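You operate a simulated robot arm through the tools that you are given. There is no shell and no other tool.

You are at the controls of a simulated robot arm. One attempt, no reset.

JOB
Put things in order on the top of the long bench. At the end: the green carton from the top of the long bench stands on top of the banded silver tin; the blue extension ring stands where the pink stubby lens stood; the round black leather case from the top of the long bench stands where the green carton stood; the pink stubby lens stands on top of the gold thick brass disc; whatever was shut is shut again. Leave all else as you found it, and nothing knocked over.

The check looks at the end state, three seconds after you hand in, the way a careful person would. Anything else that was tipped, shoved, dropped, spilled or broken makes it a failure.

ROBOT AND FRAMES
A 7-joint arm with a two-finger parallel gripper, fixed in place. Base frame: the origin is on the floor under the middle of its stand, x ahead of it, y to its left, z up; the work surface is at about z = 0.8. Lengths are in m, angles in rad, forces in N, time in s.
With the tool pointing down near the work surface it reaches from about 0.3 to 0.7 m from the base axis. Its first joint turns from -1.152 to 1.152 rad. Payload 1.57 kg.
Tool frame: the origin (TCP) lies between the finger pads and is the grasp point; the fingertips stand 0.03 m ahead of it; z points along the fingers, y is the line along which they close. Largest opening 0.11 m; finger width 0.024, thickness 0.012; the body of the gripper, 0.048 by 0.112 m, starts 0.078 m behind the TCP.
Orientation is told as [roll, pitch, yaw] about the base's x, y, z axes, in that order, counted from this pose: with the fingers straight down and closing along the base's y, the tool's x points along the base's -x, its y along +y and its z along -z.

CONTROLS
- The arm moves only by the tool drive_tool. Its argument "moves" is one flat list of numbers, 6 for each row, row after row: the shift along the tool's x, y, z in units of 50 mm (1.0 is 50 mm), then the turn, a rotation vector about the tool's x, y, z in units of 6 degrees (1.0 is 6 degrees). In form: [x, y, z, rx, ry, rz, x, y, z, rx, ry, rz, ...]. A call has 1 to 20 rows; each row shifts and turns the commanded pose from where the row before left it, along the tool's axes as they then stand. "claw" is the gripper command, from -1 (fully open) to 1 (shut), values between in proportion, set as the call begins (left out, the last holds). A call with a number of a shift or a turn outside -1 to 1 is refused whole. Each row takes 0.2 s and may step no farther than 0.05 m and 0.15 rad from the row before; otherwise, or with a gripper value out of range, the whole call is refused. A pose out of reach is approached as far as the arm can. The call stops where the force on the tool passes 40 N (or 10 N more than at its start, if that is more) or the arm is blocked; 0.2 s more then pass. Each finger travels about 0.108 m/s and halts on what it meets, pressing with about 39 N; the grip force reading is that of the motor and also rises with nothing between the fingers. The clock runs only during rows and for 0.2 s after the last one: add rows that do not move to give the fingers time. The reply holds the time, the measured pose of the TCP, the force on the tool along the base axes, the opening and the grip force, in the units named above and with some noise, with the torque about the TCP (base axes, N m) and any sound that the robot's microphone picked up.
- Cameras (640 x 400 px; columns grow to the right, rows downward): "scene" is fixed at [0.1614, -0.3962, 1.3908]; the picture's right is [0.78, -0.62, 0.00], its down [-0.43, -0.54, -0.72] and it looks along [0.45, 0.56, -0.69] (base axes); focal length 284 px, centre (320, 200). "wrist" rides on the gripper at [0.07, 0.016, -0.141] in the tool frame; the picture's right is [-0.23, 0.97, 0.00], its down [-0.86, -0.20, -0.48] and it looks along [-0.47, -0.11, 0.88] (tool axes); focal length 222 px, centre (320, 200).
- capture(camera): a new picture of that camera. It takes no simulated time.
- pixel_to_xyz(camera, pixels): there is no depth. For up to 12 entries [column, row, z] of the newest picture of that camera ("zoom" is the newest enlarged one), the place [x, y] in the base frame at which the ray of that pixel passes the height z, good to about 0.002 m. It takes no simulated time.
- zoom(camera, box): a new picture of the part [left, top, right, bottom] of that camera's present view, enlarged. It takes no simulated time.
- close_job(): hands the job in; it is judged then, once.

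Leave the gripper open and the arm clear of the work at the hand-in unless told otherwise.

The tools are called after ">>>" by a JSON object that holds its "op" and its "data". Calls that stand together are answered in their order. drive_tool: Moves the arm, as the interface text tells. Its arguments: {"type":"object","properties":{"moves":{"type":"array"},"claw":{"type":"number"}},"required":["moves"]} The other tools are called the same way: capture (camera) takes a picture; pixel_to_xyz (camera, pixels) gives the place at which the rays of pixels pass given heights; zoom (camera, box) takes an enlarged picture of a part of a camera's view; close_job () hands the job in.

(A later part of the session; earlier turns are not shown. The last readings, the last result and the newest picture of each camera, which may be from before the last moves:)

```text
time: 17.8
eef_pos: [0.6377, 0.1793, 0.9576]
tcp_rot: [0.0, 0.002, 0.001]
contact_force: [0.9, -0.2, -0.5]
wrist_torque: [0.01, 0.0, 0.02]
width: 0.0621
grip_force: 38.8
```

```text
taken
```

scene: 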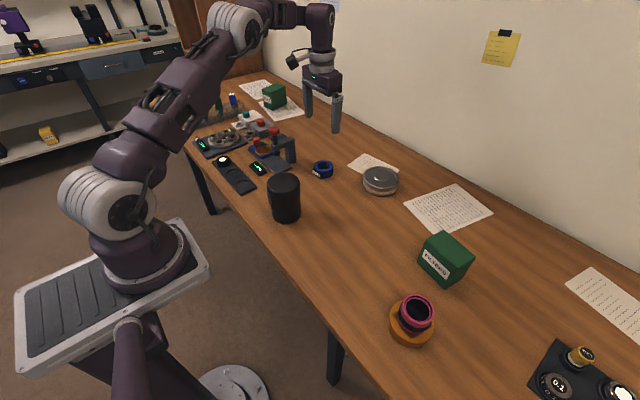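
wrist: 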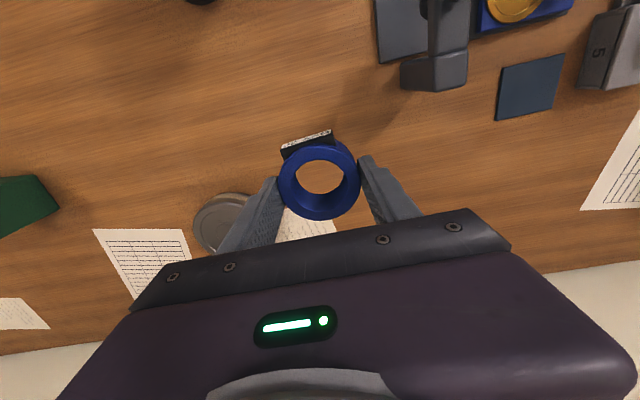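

The ring is held flat. I'll carry it to above the lens's old place, TCP target (0.458, -0.159).

>>> {"op": "drive_tool", "data": {"moves": [0.4, -0.751, 0, 0, 0, 0, 0.4, -0.751, 0, 0, 0, 0, 0.4, -0.751, 0, 0, 0, 0, 0.4, -0.751, 0, 0, 0, 0, 0.4, -0.751, 0, 0, 0, 0, 0.4, -0.751, 0, 0, 0, 0, 0.4, -0.751, 0, 0, 0, 0, 0.4, -0.751, 0, 0, 0, 0, 0.4, -0.751, 0, 0, 0, 0, 0, 0, 0, 0, 0, 0], "claw": 1}}

>>> {"op": "capture", "data": {"camera": "wrist"}}

>>> {"op": "capture", "data": {"camera": "scene"}}

```text
time: 20.0
eef_pos: [0.4577, -0.1578, 0.9571]
tcp_rot: [0.0, 0.0, 0.0]
contact_force: [0.8, 1.5, -2.1]
wrist_torque: [-0.02, 0.01, 0.0]
width: 0.0621
grip_force: 38.4
```

```text
taken
```

wrist: 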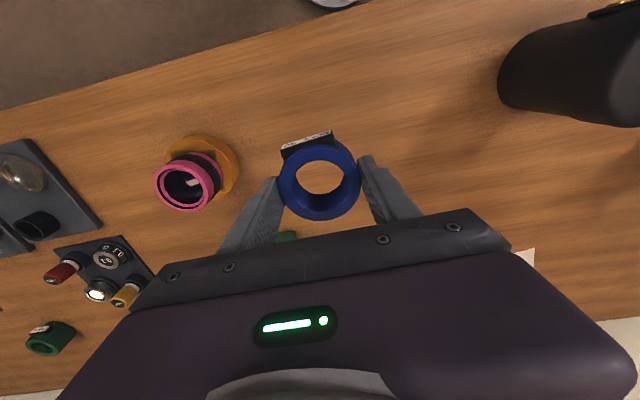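

```text
taken
```

scene: 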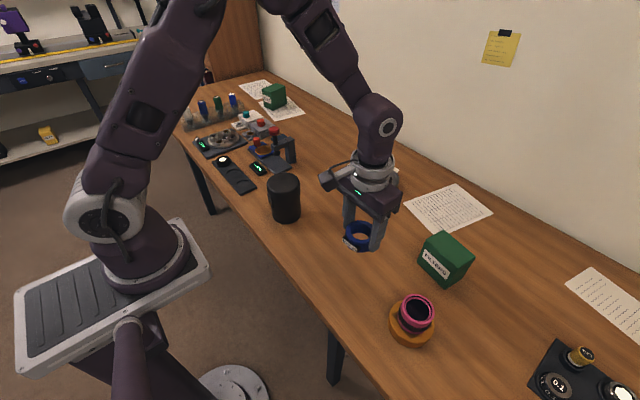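

Aligned. Lowering by 0.114 m to just above the surface.

>>> {"op": "drive_tool", "data": {"moves": [0, -0.02, 0.5, 0, 0, 0, 0, 0, 0.8, 0, 0, 0, 0, 0, 0.6, 0, 0, 0, 0, 0, 0.3, 0, 0, 0, 0, 0, 0.08, 0, 0, 0, 0, 0, 0, 0, 0, 0], "claw": 1}}

>>> {"op": "drive_tool", "data": {"moves": [0, 0, 0.04, 0, 0, 0, 0, 0, 0.04, 0, 0, 0], "claw": 1}}

```text
time: 21.4
eef_pos: [0.4581, -0.1597, 0.8436]
tcp_rot: [-0.001, 0.0, 0.0]
contact_force: [0.7, 0.8, -0.9]
wrist_torque: [-0.02, -0.01, -0.03]
width: 0.062
grip_force: 39.4
```

```text
time: 22.0
eef_pos: [0.4579, -0.1604, 0.8407]
tcp_rot: [0.001, 0.002, 0.0]
contact_force: [0.3, 0.0, -2.1]
wrist_torque: [0.01, 0.0, -0.03]
width: 0.0621
grip_force: 38.5
```

No contact yet at z 0.8407; continuing down in 1 mm steps.

>>> {"op": "drive_tool", "data": {"moves": [0, 0, 0.03, 0, 0, 0, 0, 0, 0.02, 0, 0, 0], "claw": 1}}

```text
time: 22.6
eef_pos: [0.4574, -0.1597, 0.837]
tcp_rot: [-0.001, -0.002, -0.001]
contact_force: [-3.3, 1.3, 25.7]
wrist_torque: [0.26, 0.15, -0.02]
width: 0.062
grip_force: 39.4
```

Contact at 25.7 N, so the ring is down on the bench. I'll back off 1 mm and open, then rise.

>>> {"op": "drive_tool", "data": {"moves": [0, 0, -0.02, 0, 0, 0, 0, 0, 0, 0, 0, 0], "claw": 1}}

>>> {"op": "drive_tool", "data": {"moves": [0, 0, 0, 0, 0, 0, 0, 0, 0, 0, 0, 0, 0, 0, 0, 0, 0, 0], "claw": -0.6}}

>>> {"op": "drive_tool", "data": {"moves": [0, 0, -0.4, 0, 0, 0, 0, 0, -0.7, 0, 0, 0, 0, 0, -0.8, 0, 0, 0, 0, 0, -0.8, 0, 0, 0, 0, 0, -0.6, 0, 0, 0, 0, 0, 0, 0, 0, 0], "claw": -0.6}}

>>> {"op": "capture", "data": {"camera": "wrist"}}

>>> {"op": "capture", "data": {"camera": "scene"}}

```text
time: 23.2
eef_pos: [0.4587, -0.1596, 0.8377]
tcp_rot: [0.001, -0.001, 0.001]
contact_force: [1.0, -2.0, 8.0]
wrist_torque: [-0.04, -0.15, -0.03]
width: 0.0619
grip_force: 39.0
```

```text
time: 24.0
eef_pos: [0.4574, -0.1598, 0.8372]
tcp_rot: [0.0, -0.001, 0.001]
contact_force: [0.3, 0.2, 0.5]
wrist_torque: [0.02, 0.01, 0.02]
width: 0.0879
grip_force: 0.0
```

```text
time: 25.4
eef_pos: [0.4583, -0.1597, 1.0032]
tcp_rot: [0.0, 0.0, 0.001]
contact_force: [-0.6, 0.9, 0.1]
wrist_torque: [0.02, -0.02, 0.0]
width: 0.0882
grip_force: 0.1
```

```text
taken
```

wrist: 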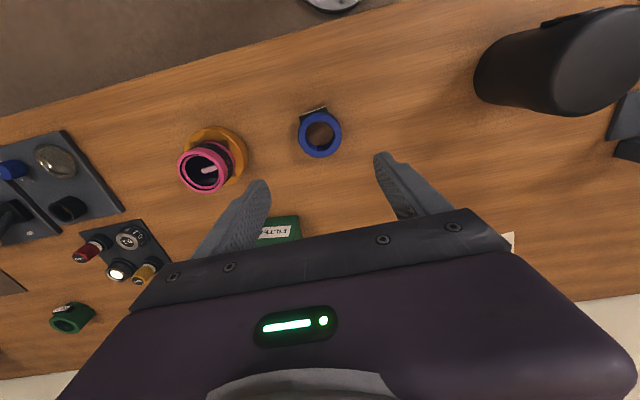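

```text
taken
```

scene: 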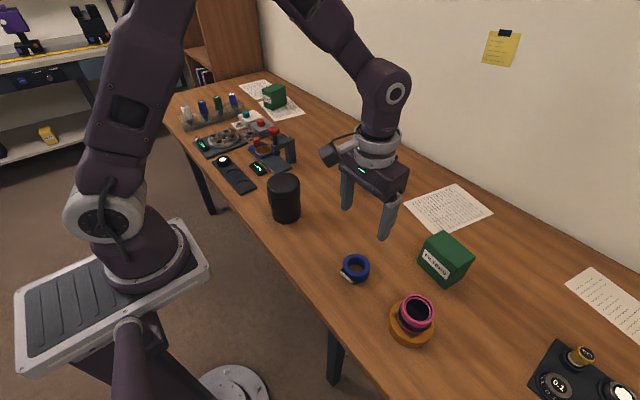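

The ring stands where the lens was. I'll verify its centre numerically.

>>> {"op": "zoom", "data": {"camera": "scene", "box": [325, 235, 385, 295]}}

>>> {"op": "pixel_to_xyz", "data": {"camera": "wrist", "pixels": [[319.5, 134.5, 0.829], [298, 135, 0.829], [341, 135, 0.829], [319.5, 112, 0.829], [319.5, 157, 0.829]]}}

```text
6.67 times, centred on (355, 265) of scene
```

zoom: 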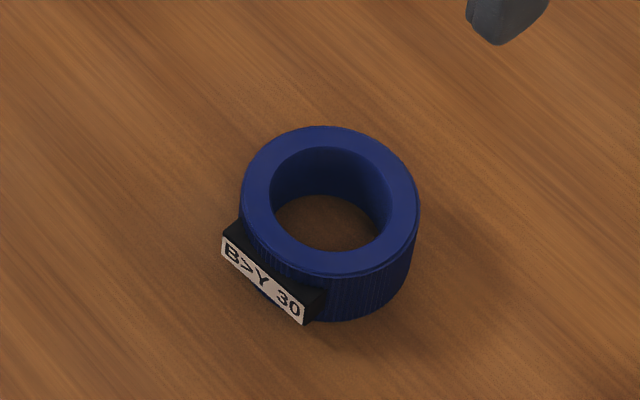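

```text
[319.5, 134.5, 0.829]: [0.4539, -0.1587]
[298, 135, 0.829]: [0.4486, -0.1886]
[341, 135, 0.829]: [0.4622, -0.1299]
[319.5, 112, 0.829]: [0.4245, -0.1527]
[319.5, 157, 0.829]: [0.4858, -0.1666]
```

The ring centre is (0.455, -0.159), matching the lens's old spot. The tin is at the reach limit (0.733 m), so before handling the carton I'll test empty whether the arm reaches over the tin straight down.

>>> {"op": "drive_tool", "data": {"moves": [-0.749, 0.506, 0, 0, 0, 0, -0.749, 0.506, 0, 0, 0, 0, -0.749, 0.506, 0, 0, 0, 0, -0.749, 0.506, 0, 0, 0, 0, -0.749, 0.506, 0, 0, 0, 0, -0.749, 0.506, 0, 0, 0, 0, -0.749, 0.506, 0, 0, 0, 0, 0, 0, 0, 0, 0, 0], "claw": -1}}

>>> {"op": "capture", "data": {"camera": "wrist"}}

>>> {"op": "capture", "data": {"camera": "scene"}}

```text
time: 27.2
eef_pos: [0.6839, 0.0082, 1.0028]
tcp_rot: [0.001, 0.003, 0.0]
contact_force: [0.6, -0.7, -0.1]
wrist_torque: [0.01, 0.01, -0.03]
width: 0.11
grip_force: 0.0
out of reach, approached as far as the arm can: row 7
```

```text
taken
```

wrist: 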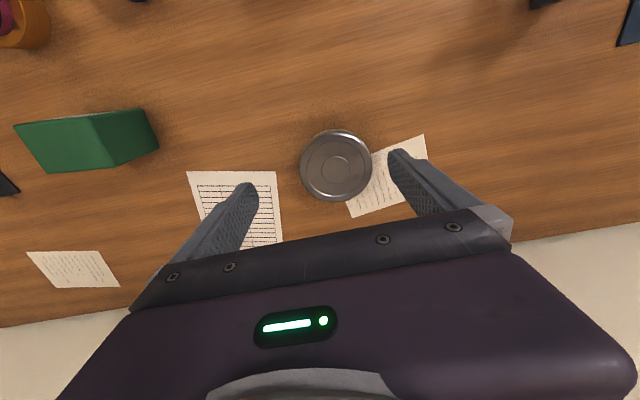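

```text
taken
```

scene: 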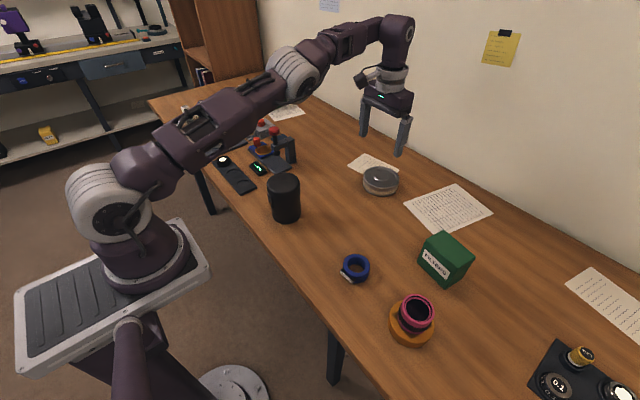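

Straight-down reach stops at x of about 0.684 at z 1.0. I'll descend to about z 0.91 (tips 0.88, above the tin top at 0.836) to see how far it reaches lower down.

>>> {"op": "drive_tool", "data": {"moves": [0, 0, 0.6, 0, 0, 0, 0, 0, 0.6, 0, 0, 0, 0, 0, 0.6, 0, 0, 0, 0, 0, 0, 0, 0, 0], "claw": -1}}

```text
time: 28.2
eef_pos: [0.685, 0.0078, 0.9132]
tcp_rot: [0.0, 0.0, 0.0]
contact_force: [0.1, -0.2, 0.0]
wrist_torque: [0.02, 0.02, -0.01]
width: 0.1095
grip_force: 0.2
```

The commanded pose was clipped to the reached one. I'll now try extending +x in 8 mm steps at this height.

>>> {"op": "drive_tool", "data": {"moves": [-0.16, 0.04, 0, 0, 0, 0, -0.16, 0.04, 0, 0, 0, 0, -0.16, 0.04, 0, 0, 0, 0, -0.16, 0.04, 0, 0, 0, 0, 0, 0, 0, 0, 0, 0], "claw": -1}}

```text
time: 29.4
eef_pos: [0.6923, 0.0183, 0.9111]
tcp_rot: [0.0, 0.0, -0.002]
contact_force: [0.0, 0.6, 0.1]
wrist_torque: [-0.01, -0.01, 0.01]
width: 0.1102
grip_force: 0.2
out of reach, approached as far as the arm can: row 2, 3
```

Straight-down reach ends at x of about 0.692, short of the tin's centre at 0.733. Tilting the tool outward about its closing axis gains reach and still lets the pads lie flat on the carton's end faces. I'll test that here: yaw to match the carton (-0.137 rad), then tilt 15°.

>>> {"op": "drive_tool", "data": {"moves": [0, 0, -0.4, 0, 0, 0.655, 0, 0, 0, 0, 0, 0.655, 0, 0, 0, 0, -0.8333, 0, 0, 0, 0, 0, -0.8333, 0, 0, 0, 0, 0, -0.8333, 0, 0, 0, 0, 0, 0, 0], "claw": -1}}

```text
time: 30.8
eef_pos: [0.6916, 0.0181, 0.9321]
tcp_rot: [0.001, -0.263, -0.138]
contact_force: [0.5, -0.4, -0.2]
wrist_torque: [0.03, -0.02, 0.0]
width: 0.1102
grip_force: 0.1
```

Tilt and yaw are right. Now extending to (0.735, 0.017) and descending to z 0.892 as an empty reach test.

>>> {"op": "drive_tool", "data": {"moves": [-0.206, 0.033, 0.331, 0, 0, 0, -0.206, 0.033, 0.331, 0, 0, 0, -0.206, 0.033, 0.331, 0, 0, 0, 0, 0, 0, 0, 0, 0], "claw": -1}}

>>> {"op": "capture", "data": {"camera": "wrist"}}

>>> {"op": "capture", "data": {"camera": "scene"}}

```text
time: 31.8
eef_pos: [0.7362, 0.0189, 0.8922]
tcp_rot: [-0.001, -0.262, -0.136]
contact_force: [-1.0, -0.2, 0.0]
wrist_torque: [0.03, -0.03, -0.02]
width: 0.11
grip_force: 0.0
```

```text
taken
```

wrist: 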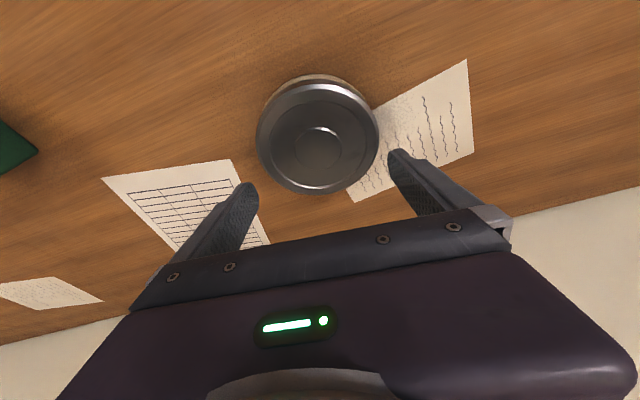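

```text
taken
```

scene: 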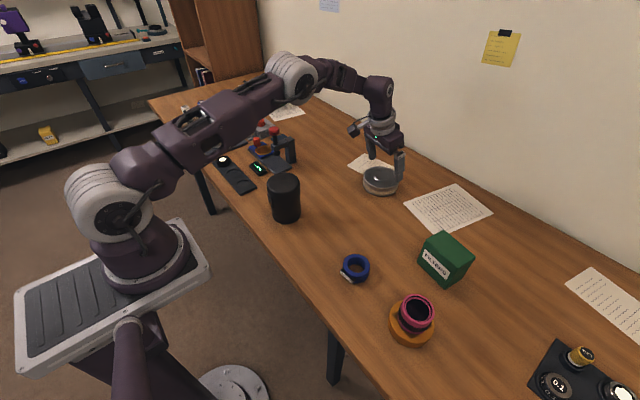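

The tilted pose reaches the tin. From this close view I'll measure the tin's top, rim columns about 257 to 379.

>>> {"op": "zoom", "data": {"camera": "wrist", "box": [240, 60, 400, 210]}}

>>> {"op": "pixel_to_xyz", "data": {"camera": "wrist", "pixels": [[318, 137, 0.836], [257, 140, 0.836], [379, 130, 0.836], [318, 81, 0.836], [318, 194, 0.836], [318, 148, 0.836]]}}

```text
2.67 times, centred on (320, 135) of wrist
```

zoom: 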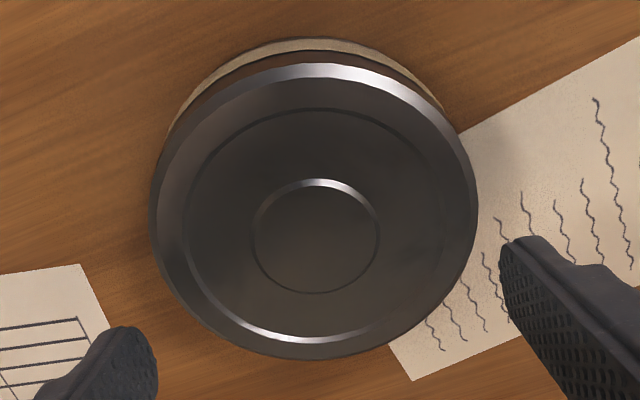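

```text
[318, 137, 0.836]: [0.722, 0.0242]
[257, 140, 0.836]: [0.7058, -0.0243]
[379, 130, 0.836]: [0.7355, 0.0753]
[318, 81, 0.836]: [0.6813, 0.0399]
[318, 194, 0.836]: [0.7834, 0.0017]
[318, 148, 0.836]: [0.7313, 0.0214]
```

Tin centre about (0.733, 0.019). Now I'll rise back off the tin and carry the tilted open gripper over to above the carton for a close look.

>>> {"op": "drive_tool", "data": {"moves": [0.455, 0, -0.729, 0, 0, 0, 0.455, 0, -0.729, 0, 0, 0, 0.455, 0, -0.729, 0, 0, 0, 0, -0.894, 0, 0, 0, 0, 0, -0.894, 0, 0, 0, 0, 0, -0.894, 0, 0, 0, 0, 0, -0.894, 0, 0, 0, 0, 0, -0.894, 0, 0, 0, 0, 0, -0.894, 0, 0, 0, 0, 0, -0.894, 0, 0, 0, 0, 0, 0, 0, 0, 0, 0], "claw": -1}}

>>> {"op": "capture", "data": {"camera": "wrist"}}

>>> {"op": "capture", "data": {"camera": "scene"}}

```text
time: 34.2
eef_pos: [0.5982, -0.2806, 0.9794]
tcp_rot: [0.0, -0.263, -0.135]
contact_force: [0.7, -0.1, 0.1]
wrist_torque: [-0.02, 0.02, 0.04]
width: 0.11
grip_force: 0.0
```

```text
taken
```

wrist: 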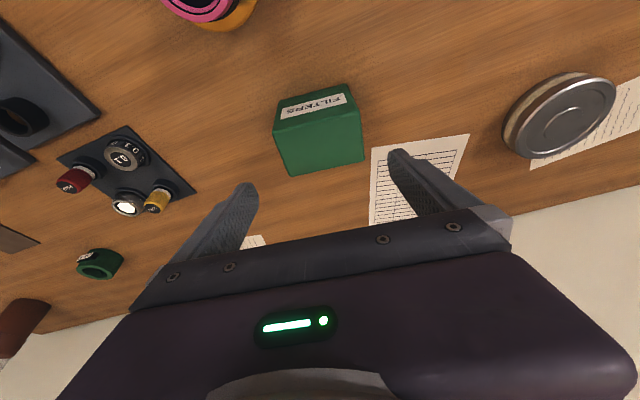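

```text
taken
```

scene: 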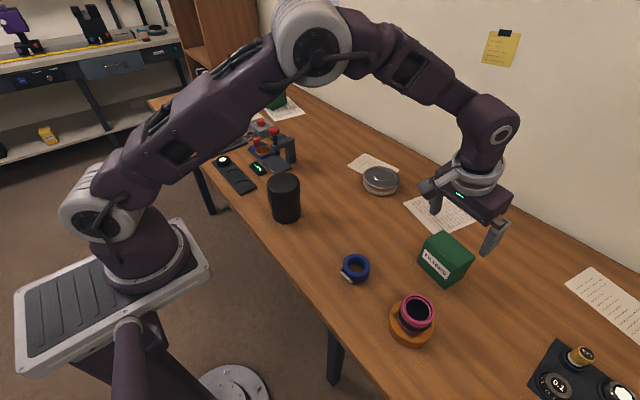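

The carton is in clear view at wrist (320,130). I'll zoom in both cameras to measure its corners.

>>> {"op": "zoom", "data": {"camera": "scene", "box": [405, 220, 485, 295]}}

>>> {"op": "zoom", "data": {"camera": "wrist", "box": [260, 70, 380, 185]}}

```text
5.33 times, centred on (445, 258) of scene
```

zoom: 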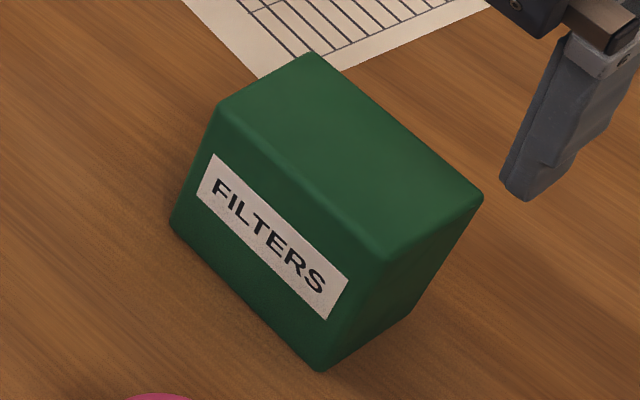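

```text
3.48 times, centred on (320, 128) of wrist
```

zoom: 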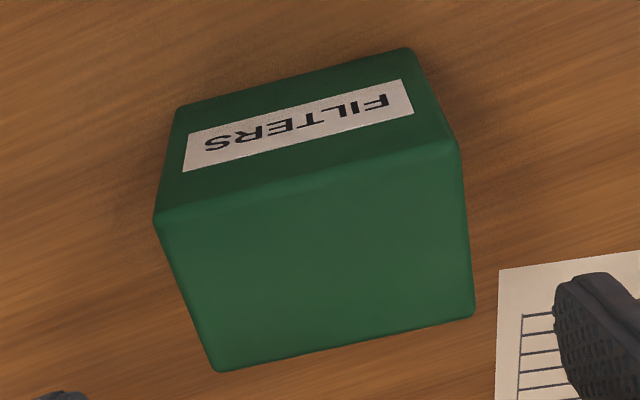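

I'll measure the top face corners at candidate heights 0.880 to 0.884 and the base corners at 0.8 in the wrist zoom.

>>> {"op": "pixel_to_xyz", "data": {"camera": "zoom", "pixels": [[155, 218, 0.882], [458, 143, 0.882], [475, 312, 0.882], [217, 371, 0.882], [180, 108, 0.8], [408, 48, 0.8], [155, 218, 0.876], [458, 143, 0.876]]}}

>>> {"op": "pixel_to_xyz", "data": {"camera": "scene", "pixels": [[443.5, 230.4, 0.882], [475.6, 257.4, 0.882], [456.8, 269.6, 0.882], [426.1, 240.2, 0.882], [417.1, 262.5, 0.8], [445.4, 290.1, 0.8], [461.5, 279.9, 0.8]]}}

```text
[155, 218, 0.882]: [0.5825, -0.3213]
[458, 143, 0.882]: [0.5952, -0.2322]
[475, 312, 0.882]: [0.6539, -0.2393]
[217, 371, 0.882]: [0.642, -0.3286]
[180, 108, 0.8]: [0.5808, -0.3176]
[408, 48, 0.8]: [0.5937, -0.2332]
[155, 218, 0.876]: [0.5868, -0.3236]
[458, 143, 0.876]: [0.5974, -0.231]
```

```text
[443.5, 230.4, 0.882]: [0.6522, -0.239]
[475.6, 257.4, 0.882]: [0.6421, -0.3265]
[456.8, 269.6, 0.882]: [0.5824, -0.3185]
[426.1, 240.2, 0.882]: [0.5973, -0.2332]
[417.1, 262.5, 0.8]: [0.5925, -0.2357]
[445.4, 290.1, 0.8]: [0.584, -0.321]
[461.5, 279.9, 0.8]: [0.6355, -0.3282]
```

Both cameras agree: carton centre (0.6185, -0.280), about 0.09 by 0.06, top z 0.882, yaw -0.137. I'll align horizontally above it first.

>>> {"op": "drive_tool", "data": {"moves": [-0.29, 0.072, 0.078, 0, 0, 0, 0, 0, 0, 0, 0, 0], "claw": -1}}

>>> {"op": "capture", "data": {"camera": "wrist"}}

```text
time: 34.8
eef_pos: [0.6143, -0.2772, 0.9796]
tcp_rot: [-0.001, -0.261, -0.136]
contact_force: [-0.3, 0.2, -0.1]
wrist_torque: [0.02, 0.0, 0.02]
width: 0.1099
grip_force: 0.1
```

```text
taken
```

wrist: 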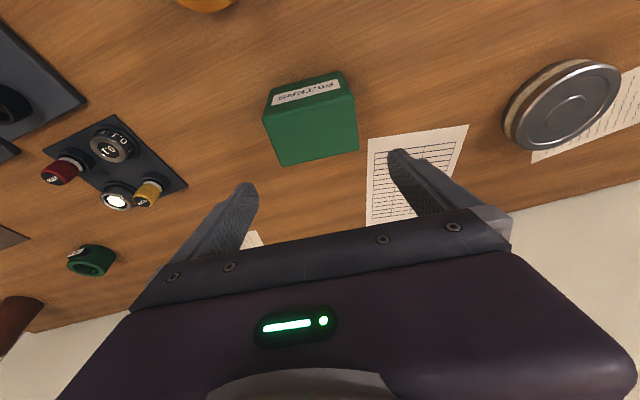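

Nearly aligned. I'll descend 0.05 m vertically with a 1 mm correction and re-check finger clearance before straddling the carton.

>>> {"op": "drive_tool", "data": {"moves": [0.129, -0.02, 0.483, 0, 0, 0, 0.129, 0, 0.483, 0, 0, 0, 0, 0, 0, 0, 0, 0], "claw": -1}}

>>> {"op": "capture", "data": {"camera": "wrist"}}

>>> {"op": "zoom", "data": {"camera": "scene", "box": [390, 160, 520, 300]}}

```text
time: 35.6
eef_pos: [0.6143, -0.2804, 0.9274]
tcp_rot: [-0.001, -0.262, -0.136]
contact_force: [0.3, 0.0, -0.1]
wrist_torque: [-0.01, 0.02, -0.01]
width: 0.1097
grip_force: 0.1
```

```text
taken
```

wrist: 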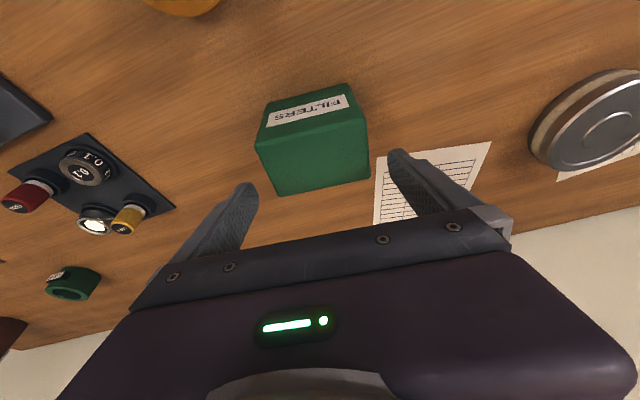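

```text
2.86 times, centred on (455, 230) of scene
```

zoom: 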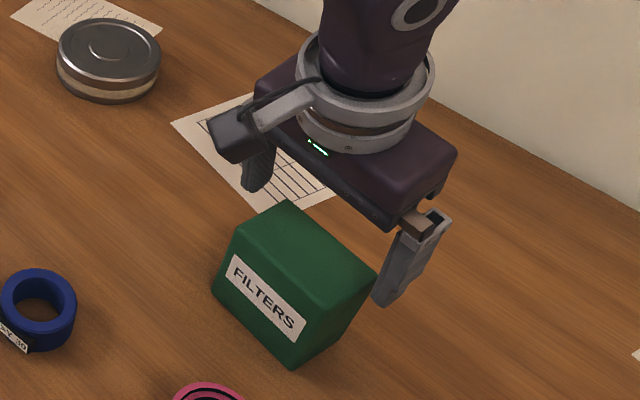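

I'll check the carton's top corners from this view to confirm lateral centring.

>>> {"op": "zoom", "data": {"camera": "wrist", "box": [240, 70, 400, 210]}}

```text
2.86 times, centred on (320, 140) of wrist
```

zoom: 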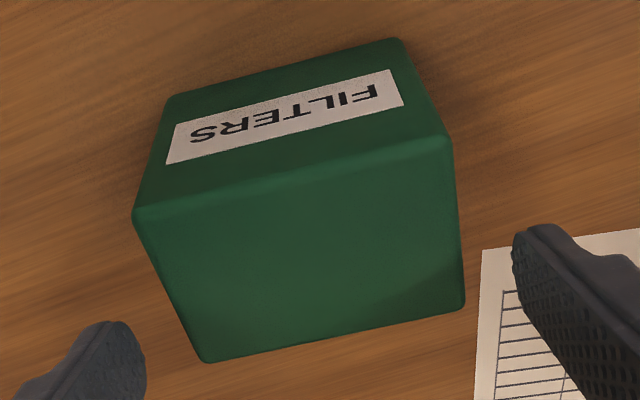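

>>> {"op": "pixel_to_xyz", "data": {"camera": "zoom", "pixels": [[133, 214, 0.882], [452, 140, 0.882], [466, 304, 0.882], [204, 363, 0.882]]}}

```text
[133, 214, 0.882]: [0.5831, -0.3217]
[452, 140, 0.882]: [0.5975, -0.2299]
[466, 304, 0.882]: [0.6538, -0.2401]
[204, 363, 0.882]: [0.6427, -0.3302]
```

The carton is centred between the fingers within 1 mm (about 9 mm clearance each side). Descending to TCP z of about 0.845.

>>> {"op": "drive_tool", "data": {"moves": [0.107, 0, 0.398, 0, 0, 0, 0.107, 0, 0.398, 0, 0, 0, 0.107, 0, 0.398, 0, 0, 0, 0.107, 0, 0.398, 0, 0, 0, 0, 0, 0, 0, 0, 0], "claw": -1}}

>>> {"op": "capture", "data": {"camera": "wrist"}}

>>> {"op": "zoom", "data": {"camera": "scene", "box": [390, 160, 520, 300]}}

```text
time: 36.8
eef_pos: [0.6133, -0.2788, 0.8462]
tcp_rot: [0.0, -0.264, -0.137]
contact_force: [0.2, 0.0, -0.4]
wrist_torque: [0.02, -0.01, -0.01]
width: 0.1097
grip_force: 0.1
```

```text
taken
```

wrist: 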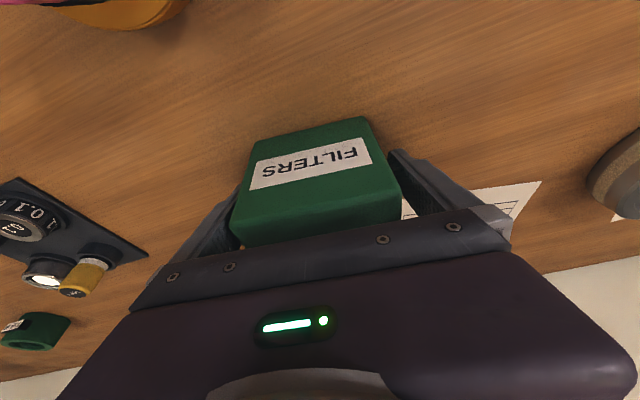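

```text
2.86 times, centred on (455, 230) of scene
```

zoom: 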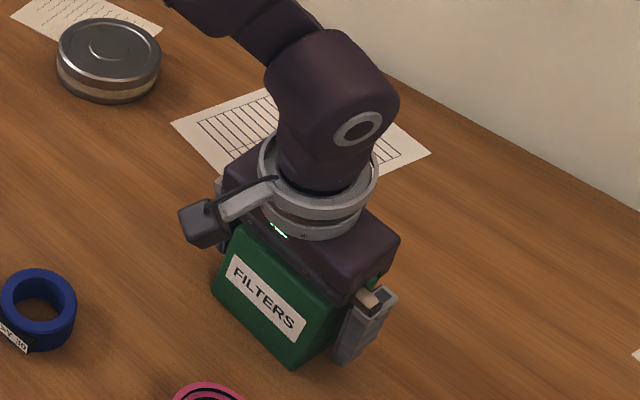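

The fingers straddle the carton with no contact. Closing.

>>> {"op": "drive_tool", "data": {"moves": [0, 0, 0, 0, 0, 0, 0, 0, 0, 0, 0, 0, 0, 0, 0, 0, 0, 0, 0, 0, 0, 0, 0, 0], "claw": 1}}

>>> {"op": "capture", "data": {"camera": "wrist"}}

```text
time: 37.8
eef_pos: [0.6139, -0.2792, 0.8463]
tcp_rot: [-0.001, -0.261, -0.135]
contact_force: [-0.8, 0.3, -0.9]
wrist_torque: [0.0, -0.01, 0.0]
width: 0.0897
grip_force: 39.3
```

```text
taken
```

wrist: 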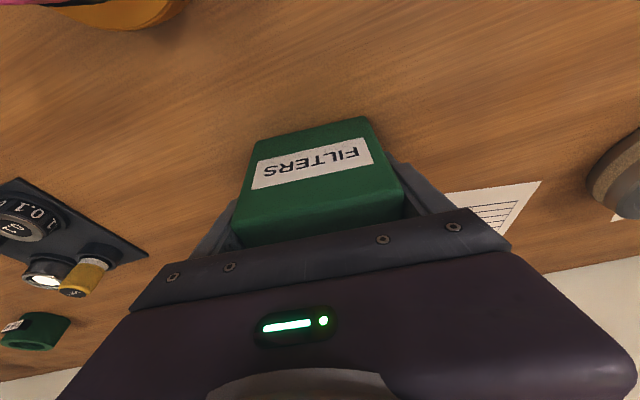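

Gripped at width 0.090. Lifting vertically 0.09 m.

>>> {"op": "drive_tool", "data": {"moves": [-0.052, 0, -0.193, 0, 0, 0, -0.1165, 0, -0.4346, 0, 0, 0, -0.1165, 0, -0.4346, 0, 0, 0, -0.1165, 0, -0.4346, 0, 0, 0, -0.0647, 0, -0.2415, 0, 0, 0, 0, 0, 0, 0, 0, 0], "claw": 1}}

>>> {"op": "capture", "data": {"camera": "scene"}}

>>> {"op": "capture", "data": {"camera": "wrist"}}

```text
time: 39.2
eef_pos: [0.6139, -0.2785, 0.9383]
tcp_rot: [0.002, -0.263, -0.135]
contact_force: [0.1, 0.2, -0.7]
wrist_torque: [-0.01, 0.0, -0.03]
width: 0.0898
grip_force: 38.6
```

```text
taken
```

scene: 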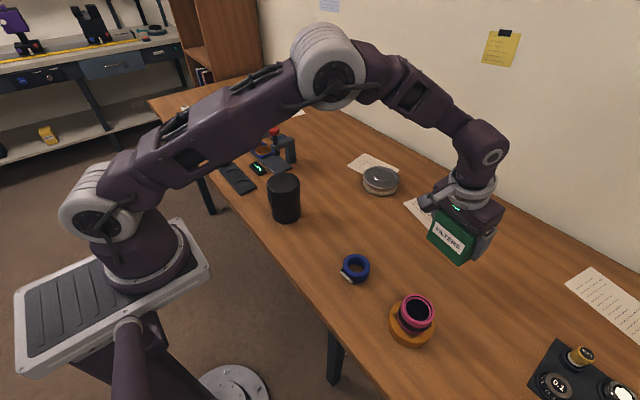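

```text
taken
```

wrist: 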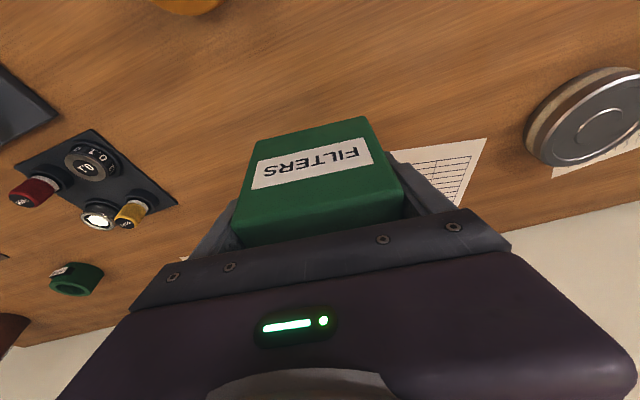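

The carton is held level. Moving sideways along the tool's y toward the tin at this height (carton base at about 0.89, tin top 0.836).

>>> {"op": "drive_tool", "data": {"moves": [0, 0.5, 0, 0, 0, 0, 0, 0.889, 0, 0, 0, 0, 0, 0.889, 0, 0, 0, 0, 0, 0.889, 0, 0, 0, 0, 0, 0.889, 0, 0, 0, 0, 0, 0.889, 0, 0, 0, 0, 0, 0.889, 0, 0, 0, 0, 0, 0.386, 0, 0, 0, 0, 0, 0, 0, 0, 0, 0], "claw": 1}}

>>> {"op": "drive_tool", "data": {"moves": [-0.3, 0, 0.18, 0, 0, 0, -0.43, 0, 0.25, 0, 0, 0, -0.36, 0, 0.21, 0, 0, 0, -0.2, 0, 0.12, 0, 0, 0, 0, 0, 0, 0, 0, 0], "claw": 1}}

>>> {"op": "capture", "data": {"camera": "wrist"}}

>>> {"op": "capture", "data": {"camera": "scene"}}

```text
time: 41.2
eef_pos: [0.656, 0.0289, 0.937]
tcp_rot: [-0.001, -0.263, -0.137]
contact_force: [0.5, 0.6, -1.4]
wrist_torque: [-0.02, -0.05, 0.01]
width: 0.0899
grip_force: 39.1
```

```text
time: 42.4
eef_pos: [0.7285, 0.0188, 0.9189]
tcp_rot: [0.0, -0.262, -0.137]
contact_force: [-0.2, -0.7, -1.2]
wrist_torque: [0.01, -0.01, 0.0]
width: 0.0896
grip_force: 38.8
```

```text
taken
```

wrist: 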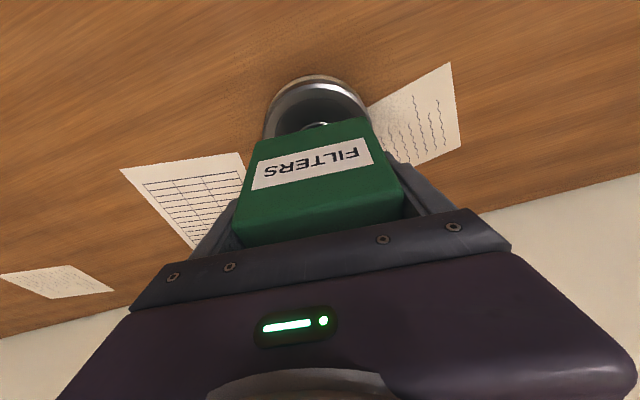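

```text
taken
```

scene: 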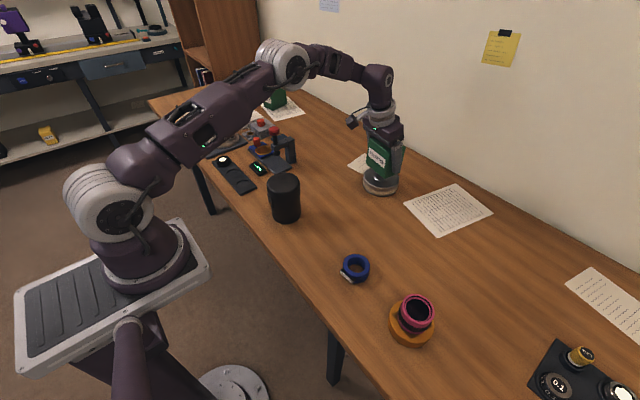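

Over the tin at (0.7285, 0.0188). Carton base is at about 0.873. Lowering 0.032 m, then small steps.

>>> {"op": "drive_tool", "data": {"moves": [0.055, 0.015, 0.206, 0, 0, 0, 0.055, 0, 0.206, 0, 0, 0, 0.055, 0, 0.206, 0, 0, 0, 0, 0, 0, 0, 0, 0], "claw": 1}}

>>> {"op": "zoom", "data": {"camera": "scene", "box": [330, 100, 430, 205]}}

>>> {"op": "capture", "data": {"camera": "wrist"}}

```text
time: 43.4
eef_pos: [0.7285, 0.0205, 0.8857]
tcp_rot: [0.001, -0.264, -0.136]
contact_force: [0.3, -0.7, -1.6]
wrist_torque: [0.01, 0.0, 0.0]
width: 0.0898
grip_force: 39.0
```

```text
3.81 times, centred on (380, 152) of scene
```

zoom: 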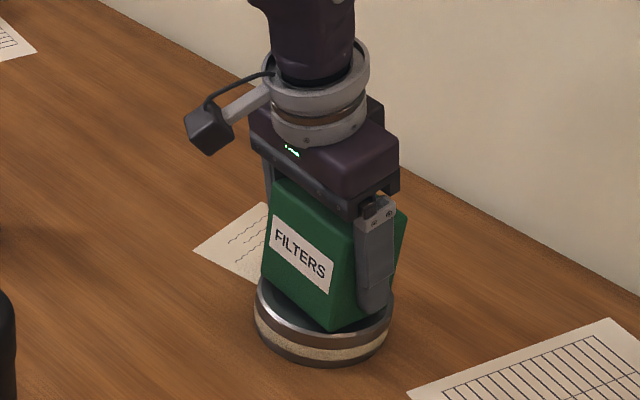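

```text
taken
```

wrist: 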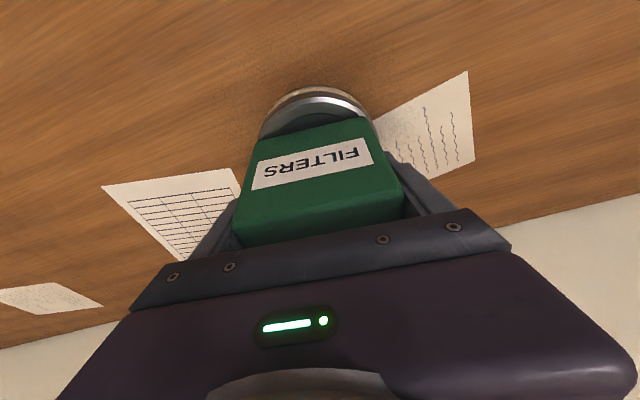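

Just above the tin and well centred. Stepping down 2 mm at a time.

>>> {"op": "drive_tool", "data": {"moves": [0.0104, 0, 0.0386, 0, 0, 0, 0, 0, 0, 0, 0, 0], "claw": 1}}

>>> {"op": "drive_tool", "data": {"moves": [0.0104, 0, 0.0386, 0, 0, 0, 0, 0, 0, 0, 0, 0], "claw": 1}}

```text
time: 44.0
eef_pos: [0.7292, 0.0199, 0.8835]
tcp_rot: [-0.001, -0.263, -0.136]
contact_force: [0.3, 0.3, -0.2]
wrist_torque: [0.03, 0.02, -0.01]
width: 0.0894
grip_force: 39.2
```

```text
time: 44.6
eef_pos: [0.7279, 0.0219, 0.8831]
tcp_rot: [0.001, -0.265, -0.135]
contact_force: [-3.8, 0.6, 15.0]
wrist_torque: [0.1, 0.4, 0.02]
width: 0.0897
grip_force: 39.5
```

Contact at 15 N: the carton is seated on the tin. Relieving 1 mm then opening fully.

>>> {"op": "drive_tool", "data": {"moves": [-0.005, 0, -0.019, 0, 0, 0, 0, 0, 0, 0, 0, 0], "claw": 1}}

>>> {"op": "drive_tool", "data": {"moves": [0, 0, 0, 0, 0, 0, 0, 0, 0, 0, 0, 0, 0, 0, 0, 0, 0, 0], "claw": -1}}

>>> {"op": "capture", "data": {"camera": "wrist"}}

>>> {"op": "zoom", "data": {"camera": "scene", "box": [330, 100, 430, 205]}}

```text
time: 45.2
eef_pos: [0.7281, 0.0203, 0.8831]
tcp_rot: [0.0, -0.264, -0.136]
contact_force: [3.0, -1.3, 6.7]
wrist_torque: [0.06, -0.21, -0.04]
width: 0.0895
grip_force: 39.1
```

```text
time: 46.0
eef_pos: [0.7287, 0.0205, 0.8817]
tcp_rot: [0.0, -0.263, -0.137]
contact_force: [-0.5, 0.2, -0.3]
wrist_torque: [-0.04, -0.01, 0.0]
width: 0.1099
grip_force: 0.0
```

```text
taken
```

wrist: 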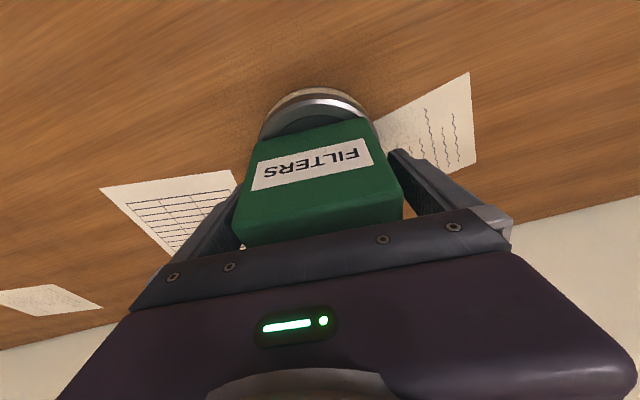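

```text
3.81 times, centred on (380, 152) of scene
```

zoom: 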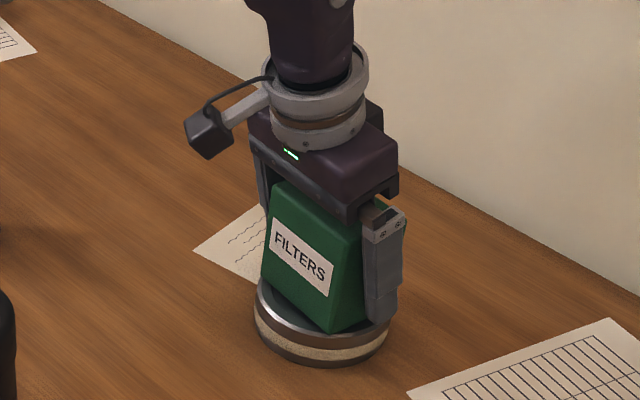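

Released; the carton stands on the tin. Retracting along the tool axis, which moves up and back between the carton's sides.

>>> {"op": "drive_tool", "data": {"moves": [0, 0, -0.3, 0, 0, 0, 0, 0, -0.5, 0, 0, 0, 0, 0, -0.6, 0, 0, 0, 0, 0, -0.7, 0, 0, 0, 0, 0, -0.6, 0, 0, 0, 0, 0, 0, 0, 0, 0], "claw": -1}}

>>> {"op": "capture", "data": {"camera": "wrist"}}

>>> {"op": "zoom", "data": {"camera": "scene", "box": [330, 100, 430, 205]}}

```text
time: 47.4
eef_pos: [0.6939, 0.026, 1.0125]
tcp_rot: [-0.002, -0.262, -0.136]
contact_force: [-0.3, 0.9, -0.1]
wrist_torque: [0.0, 0.0, -0.01]
width: 0.1101
grip_force: 0.0
```

```text
taken
```

wrist: 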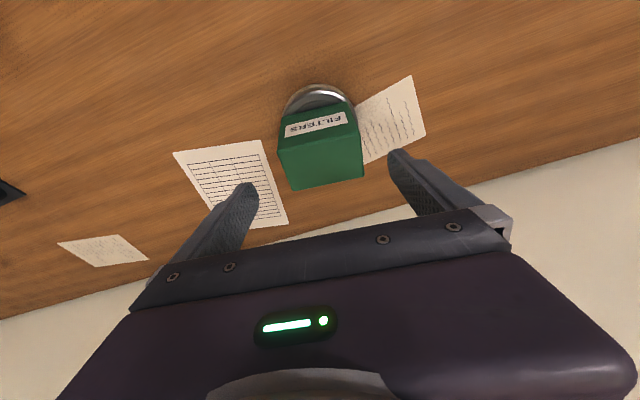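

```text
3.81 times, centred on (380, 152) of scene
```

zoom: 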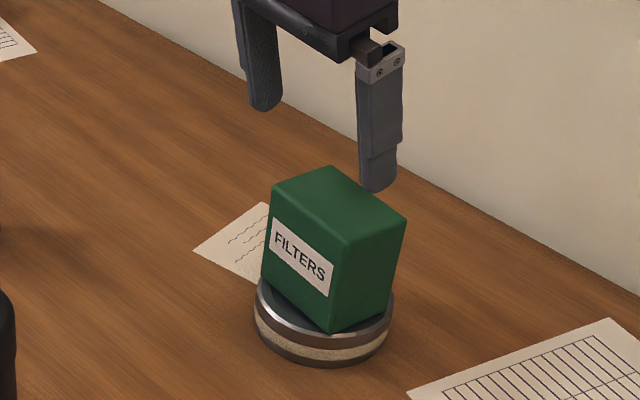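

The carton stands squarely on the tin. Now I'll pull back toward the robot, undo the tilt and yaw, and approach the black case.

>>> {"op": "drive_tool", "data": {"moves": [0.755, 0, -0.2024, 0, 0, 0, 0.755, 0, -0.2024, 0, 0, 0, 0.755, 0, -0.2024, 0, 0, 0, 0.755, 0, -0.2024, 0, 0, 0, 0.755, 0, -0.2024, 0, 0, 0, 0, 0, 0, 0, 0.8333, 0, 0, 0, 0, 0, 0.8333, 0, 0, 0, 0, 0, 0.8333, 0, 0, 0, 0, 0, 0, -0.655, 0, 0, 0, 0, 0, -0.655, 0, 0, 0, 0, 0, 0], "claw": -1}}

>>> {"op": "capture", "data": {"camera": "wrist"}}

>>> {"op": "capture", "data": {"camera": "scene"}}

```text
time: 49.8
eef_pos: [0.4991, 0.0519, 1.0116]
tcp_rot: [-0.001, 0.001, 0.002]
contact_force: [-0.5, 0.5, -0.6]
wrist_torque: [0.01, 0.01, -0.02]
width: 0.1099
grip_force: 0.1
```

```text
taken
```

wrist: 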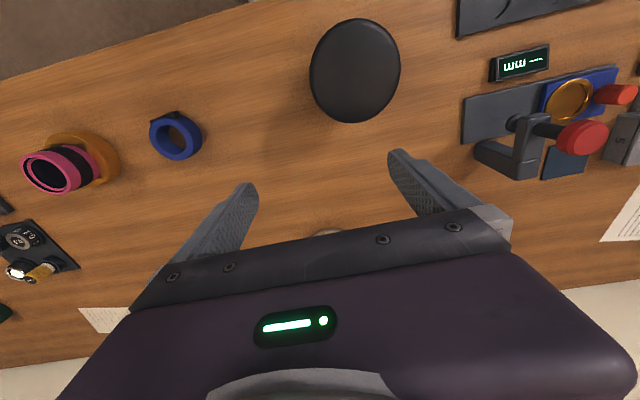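

```text
taken
```

scene: 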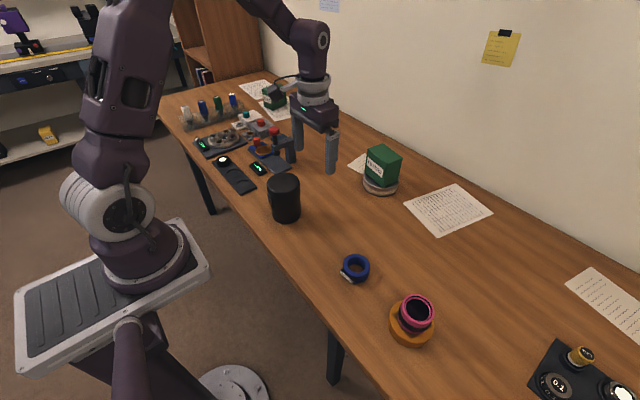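

The case top is at wrist (355,70). I'll zoom both views on it to measure size, height and the snap strap.

>>> {"op": "zoom", "data": {"camera": "scene", "box": [250, 160, 320, 235]}}

>>> {"op": "zoom", "data": {"camera": "wrist", "box": [290, 0, 420, 140]}}

```text
5.33 times, centred on (285, 198) of scene
```

zoom: 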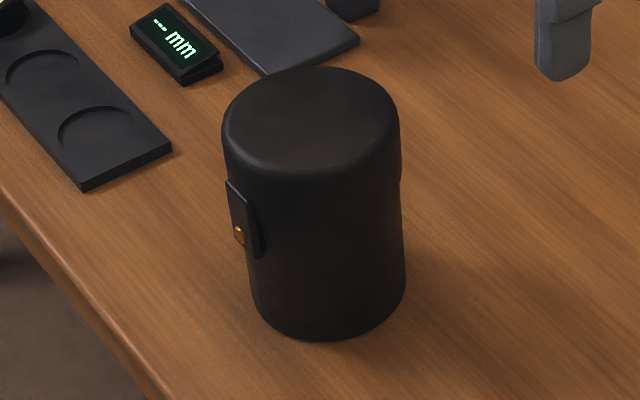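

```text
2.86 times, centred on (355, 70) of wrist
```

zoom: 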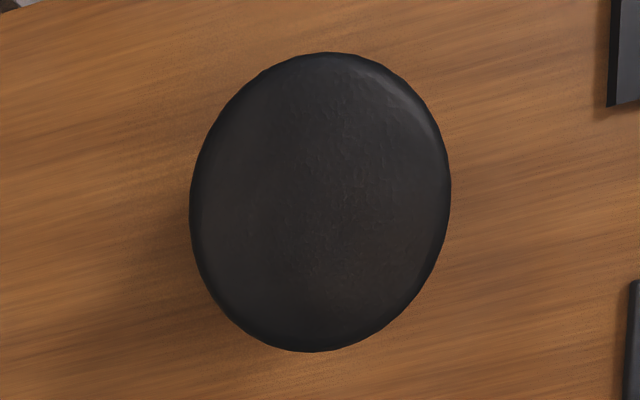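

I'll intersect the case's top centre: wrist (355,70.7) and scene (283.5,183), and the base edges.

>>> {"op": "pixel_to_xyz", "data": {"camera": "wrist", "pixels": [[355, 70.7, 0.89], [355, 70.7, 0.9], [355, 70.7, 0.91], [355, 70.7, 0.92], [309.2, 75, 0.905], [400.8, 65, 0.905], [355, 18, 0.905], [355, 123, 0.905]]}}

>>> {"op": "pixel_to_xyz", "data": {"camera": "scene", "pixels": [[283.3, 183, 0.89], [283.3, 183, 0.9], [283.3, 183, 0.91], [283.3, 183, 0.92], [271.9, 213, 0.8], [301, 211, 0.8], [286, 224.2, 0.8], [266.6, 185, 0.9], [300, 183, 0.9]]}}

```text
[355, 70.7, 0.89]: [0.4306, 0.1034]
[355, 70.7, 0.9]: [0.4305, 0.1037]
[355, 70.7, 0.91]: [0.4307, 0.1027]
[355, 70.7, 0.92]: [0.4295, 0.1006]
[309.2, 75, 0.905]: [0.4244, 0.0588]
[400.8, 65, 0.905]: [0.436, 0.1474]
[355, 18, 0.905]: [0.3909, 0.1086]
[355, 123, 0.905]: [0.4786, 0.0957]
```

```text
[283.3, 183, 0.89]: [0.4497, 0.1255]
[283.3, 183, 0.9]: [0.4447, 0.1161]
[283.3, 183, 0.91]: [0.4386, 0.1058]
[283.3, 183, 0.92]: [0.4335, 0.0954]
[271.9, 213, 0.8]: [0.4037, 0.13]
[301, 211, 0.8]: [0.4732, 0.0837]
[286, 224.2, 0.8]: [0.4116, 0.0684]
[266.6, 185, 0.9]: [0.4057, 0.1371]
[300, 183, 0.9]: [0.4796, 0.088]
```

Case: centre about (0.433, 0.1025), about 0.09 across, top z about 0.912, strap on the -x side and clear of the fingers. Moving directly above it and re-checking.

>>> {"op": "drive_tool", "data": {"moves": [0.44, 0.337, 0, 0, 0, 0, 0.44, 0.337, 0, 0, 0, 0, 0.44, 0.337, 0, 0, 0, 0, 0, 0, 0, 0, 0, 0], "claw": -1}}

>>> {"op": "capture", "data": {"camera": "wrist"}}

>>> {"op": "zoom", "data": {"camera": "wrist", "box": [240, 70, 400, 220]}}

```text
time: 50.8
eef_pos: [0.4325, 0.1022, 1.0122]
tcp_rot: [0.0, 0.0, -0.001]
contact_force: [-0.5, -0.3, 0.4]
wrist_torque: [-0.01, -0.02, 0.0]
width: 0.11
grip_force: 0.1
```

```text
taken
```

wrist: 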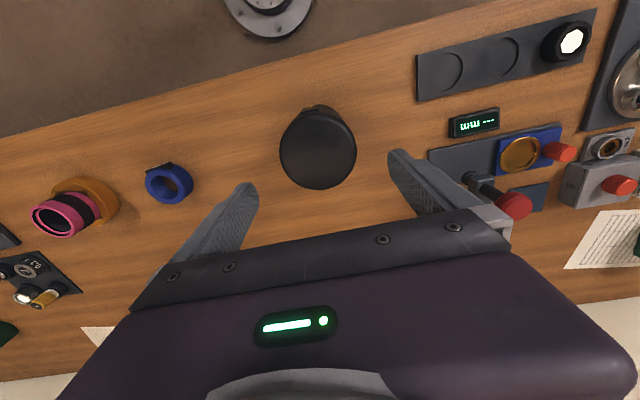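

```text
2.67 times, centred on (320, 145) of wrist
```

zoom: 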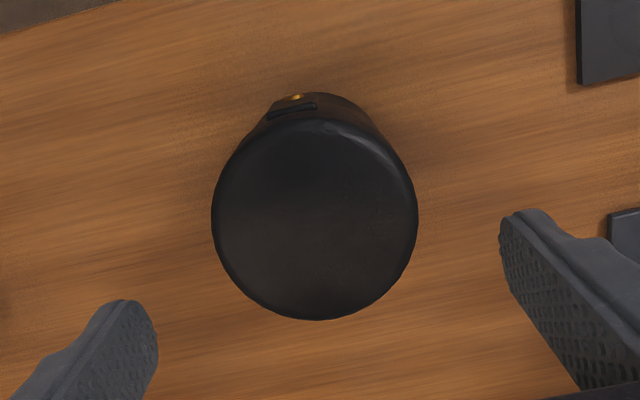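

I'll check the case's left and right extents from this view at a rim height of 0.90.

>>> {"op": "pixel_to_xyz", "data": {"camera": "zoom", "pixels": [[211, 224, 0.9], [418, 212, 0.9], [316, 320, 0.9], [314.5, 218, 0.9], [314, 115, 0.9], [211, 224, 0.905], [418, 212, 0.905], [295, 97, 0.86]]}}

```text
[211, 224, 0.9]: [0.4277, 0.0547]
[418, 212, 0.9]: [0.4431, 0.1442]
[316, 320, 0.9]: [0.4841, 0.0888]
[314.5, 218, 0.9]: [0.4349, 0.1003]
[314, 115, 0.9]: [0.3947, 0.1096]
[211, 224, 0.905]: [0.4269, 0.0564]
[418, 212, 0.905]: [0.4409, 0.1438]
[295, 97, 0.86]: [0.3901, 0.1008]
```

Centre refined to about (0.436, 0.101). I'll correct slightly and lower to z 0.955 (tips 0.925, above the case top) for a final check.

>>> {"op": "drive_tool", "data": {"moves": [-0.06, -0.024, 0.57, 0, 0, 0, 0, 0, 0.57, 0, 0, 0, 0, 0, 0, 0, 0, 0], "claw": -1}}

>>> {"op": "capture", "data": {"camera": "wrist"}}

>>> {"op": "zoom", "data": {"camera": "scene", "box": [230, 120, 350, 230]}}

```text
time: 51.6
eef_pos: [0.4375, 0.1012, 0.9542]
tcp_rot: [0.0, 0.001, 0.0]
contact_force: [-0.4, -0.2, -0.6]
wrist_torque: [0.0, -0.02, -0.01]
width: 0.1098
grip_force: 0.1
```

```text
taken
```

wrist: 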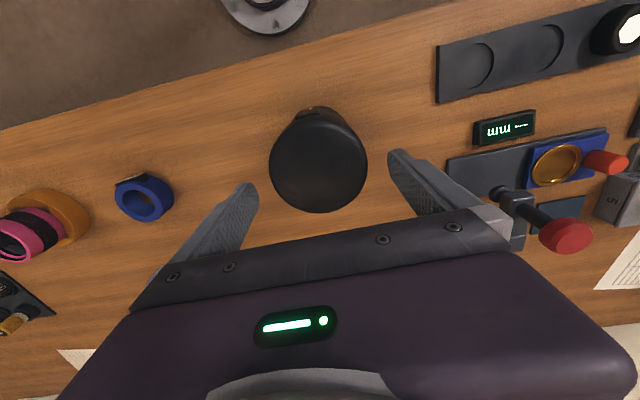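

```text
3.64 times, centred on (290, 175) of scene
```

zoom: 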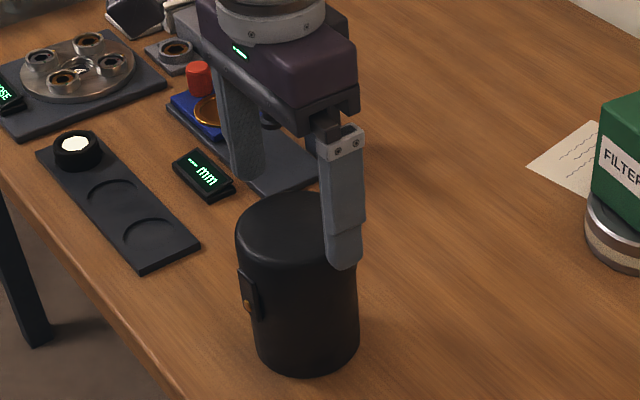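

The case is centred between the fingers (columns 269 to 368 around 320). I'll check the clearance of the neighbours at +y: the "mm" box and the platform corner.

>>> {"op": "pixel_to_xyz", "data": {"camera": "wrist", "pixels": [[475, 143, 0.8], [475, 125, 0.81], [449, 185, 0.8], [446, 162, 0.8], [438, 102, 0.8], [269, 165, 0.9], [368, 155, 0.9], [318, 213, 0.9]]}}

```text
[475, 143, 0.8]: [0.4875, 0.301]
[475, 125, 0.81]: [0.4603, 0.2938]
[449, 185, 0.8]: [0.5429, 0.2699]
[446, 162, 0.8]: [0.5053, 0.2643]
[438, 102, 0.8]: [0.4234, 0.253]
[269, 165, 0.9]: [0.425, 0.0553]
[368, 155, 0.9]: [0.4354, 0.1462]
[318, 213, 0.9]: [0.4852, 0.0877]
```

Neighbours are at y ≥ 0.25, well clear. Descending around the case to TCP z of about 0.848.

>>> {"op": "drive_tool", "data": {"moves": [0, 0, 0.5, 0, 0, 0, 0, 0, 0.5, 0, 0, 0, 0, 0, 0.5, 0, 0, 0, 0, 0, 0.4, 0, 0, 0, 0, 0, 0.22, 0, 0, 0, 0, 0, 0, 0, 0, 0], "claw": -1}}

>>> {"op": "capture", "data": {"camera": "wrist"}}

>>> {"op": "zoom", "data": {"camera": "scene", "box": [230, 120, 350, 230]}}

```text
time: 53.0
eef_pos: [0.4376, 0.1018, 0.8507]
tcp_rot: [0.0, -0.001, 0.0]
contact_force: [1.3, -1.0, -0.6]
wrist_torque: [0.02, -0.02, -0.01]
width: 0.1101
grip_force: 0.1
```

```text
taken
```

wrist: 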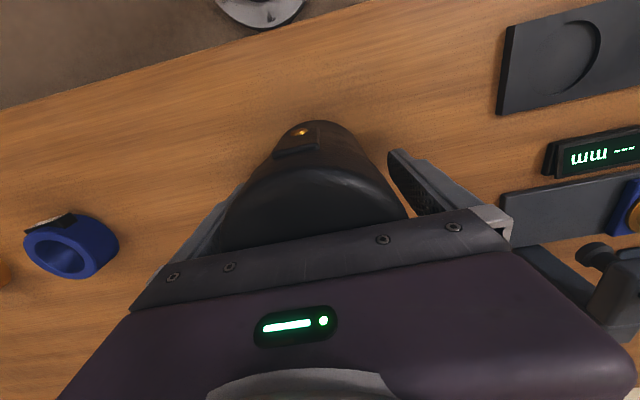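

```text
3.64 times, centred on (290, 175) of scene
```

zoom: 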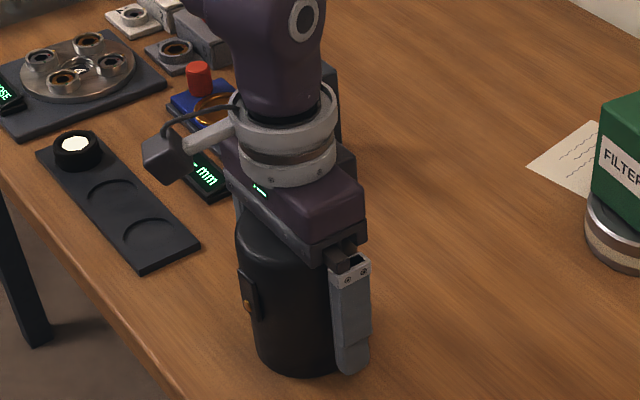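

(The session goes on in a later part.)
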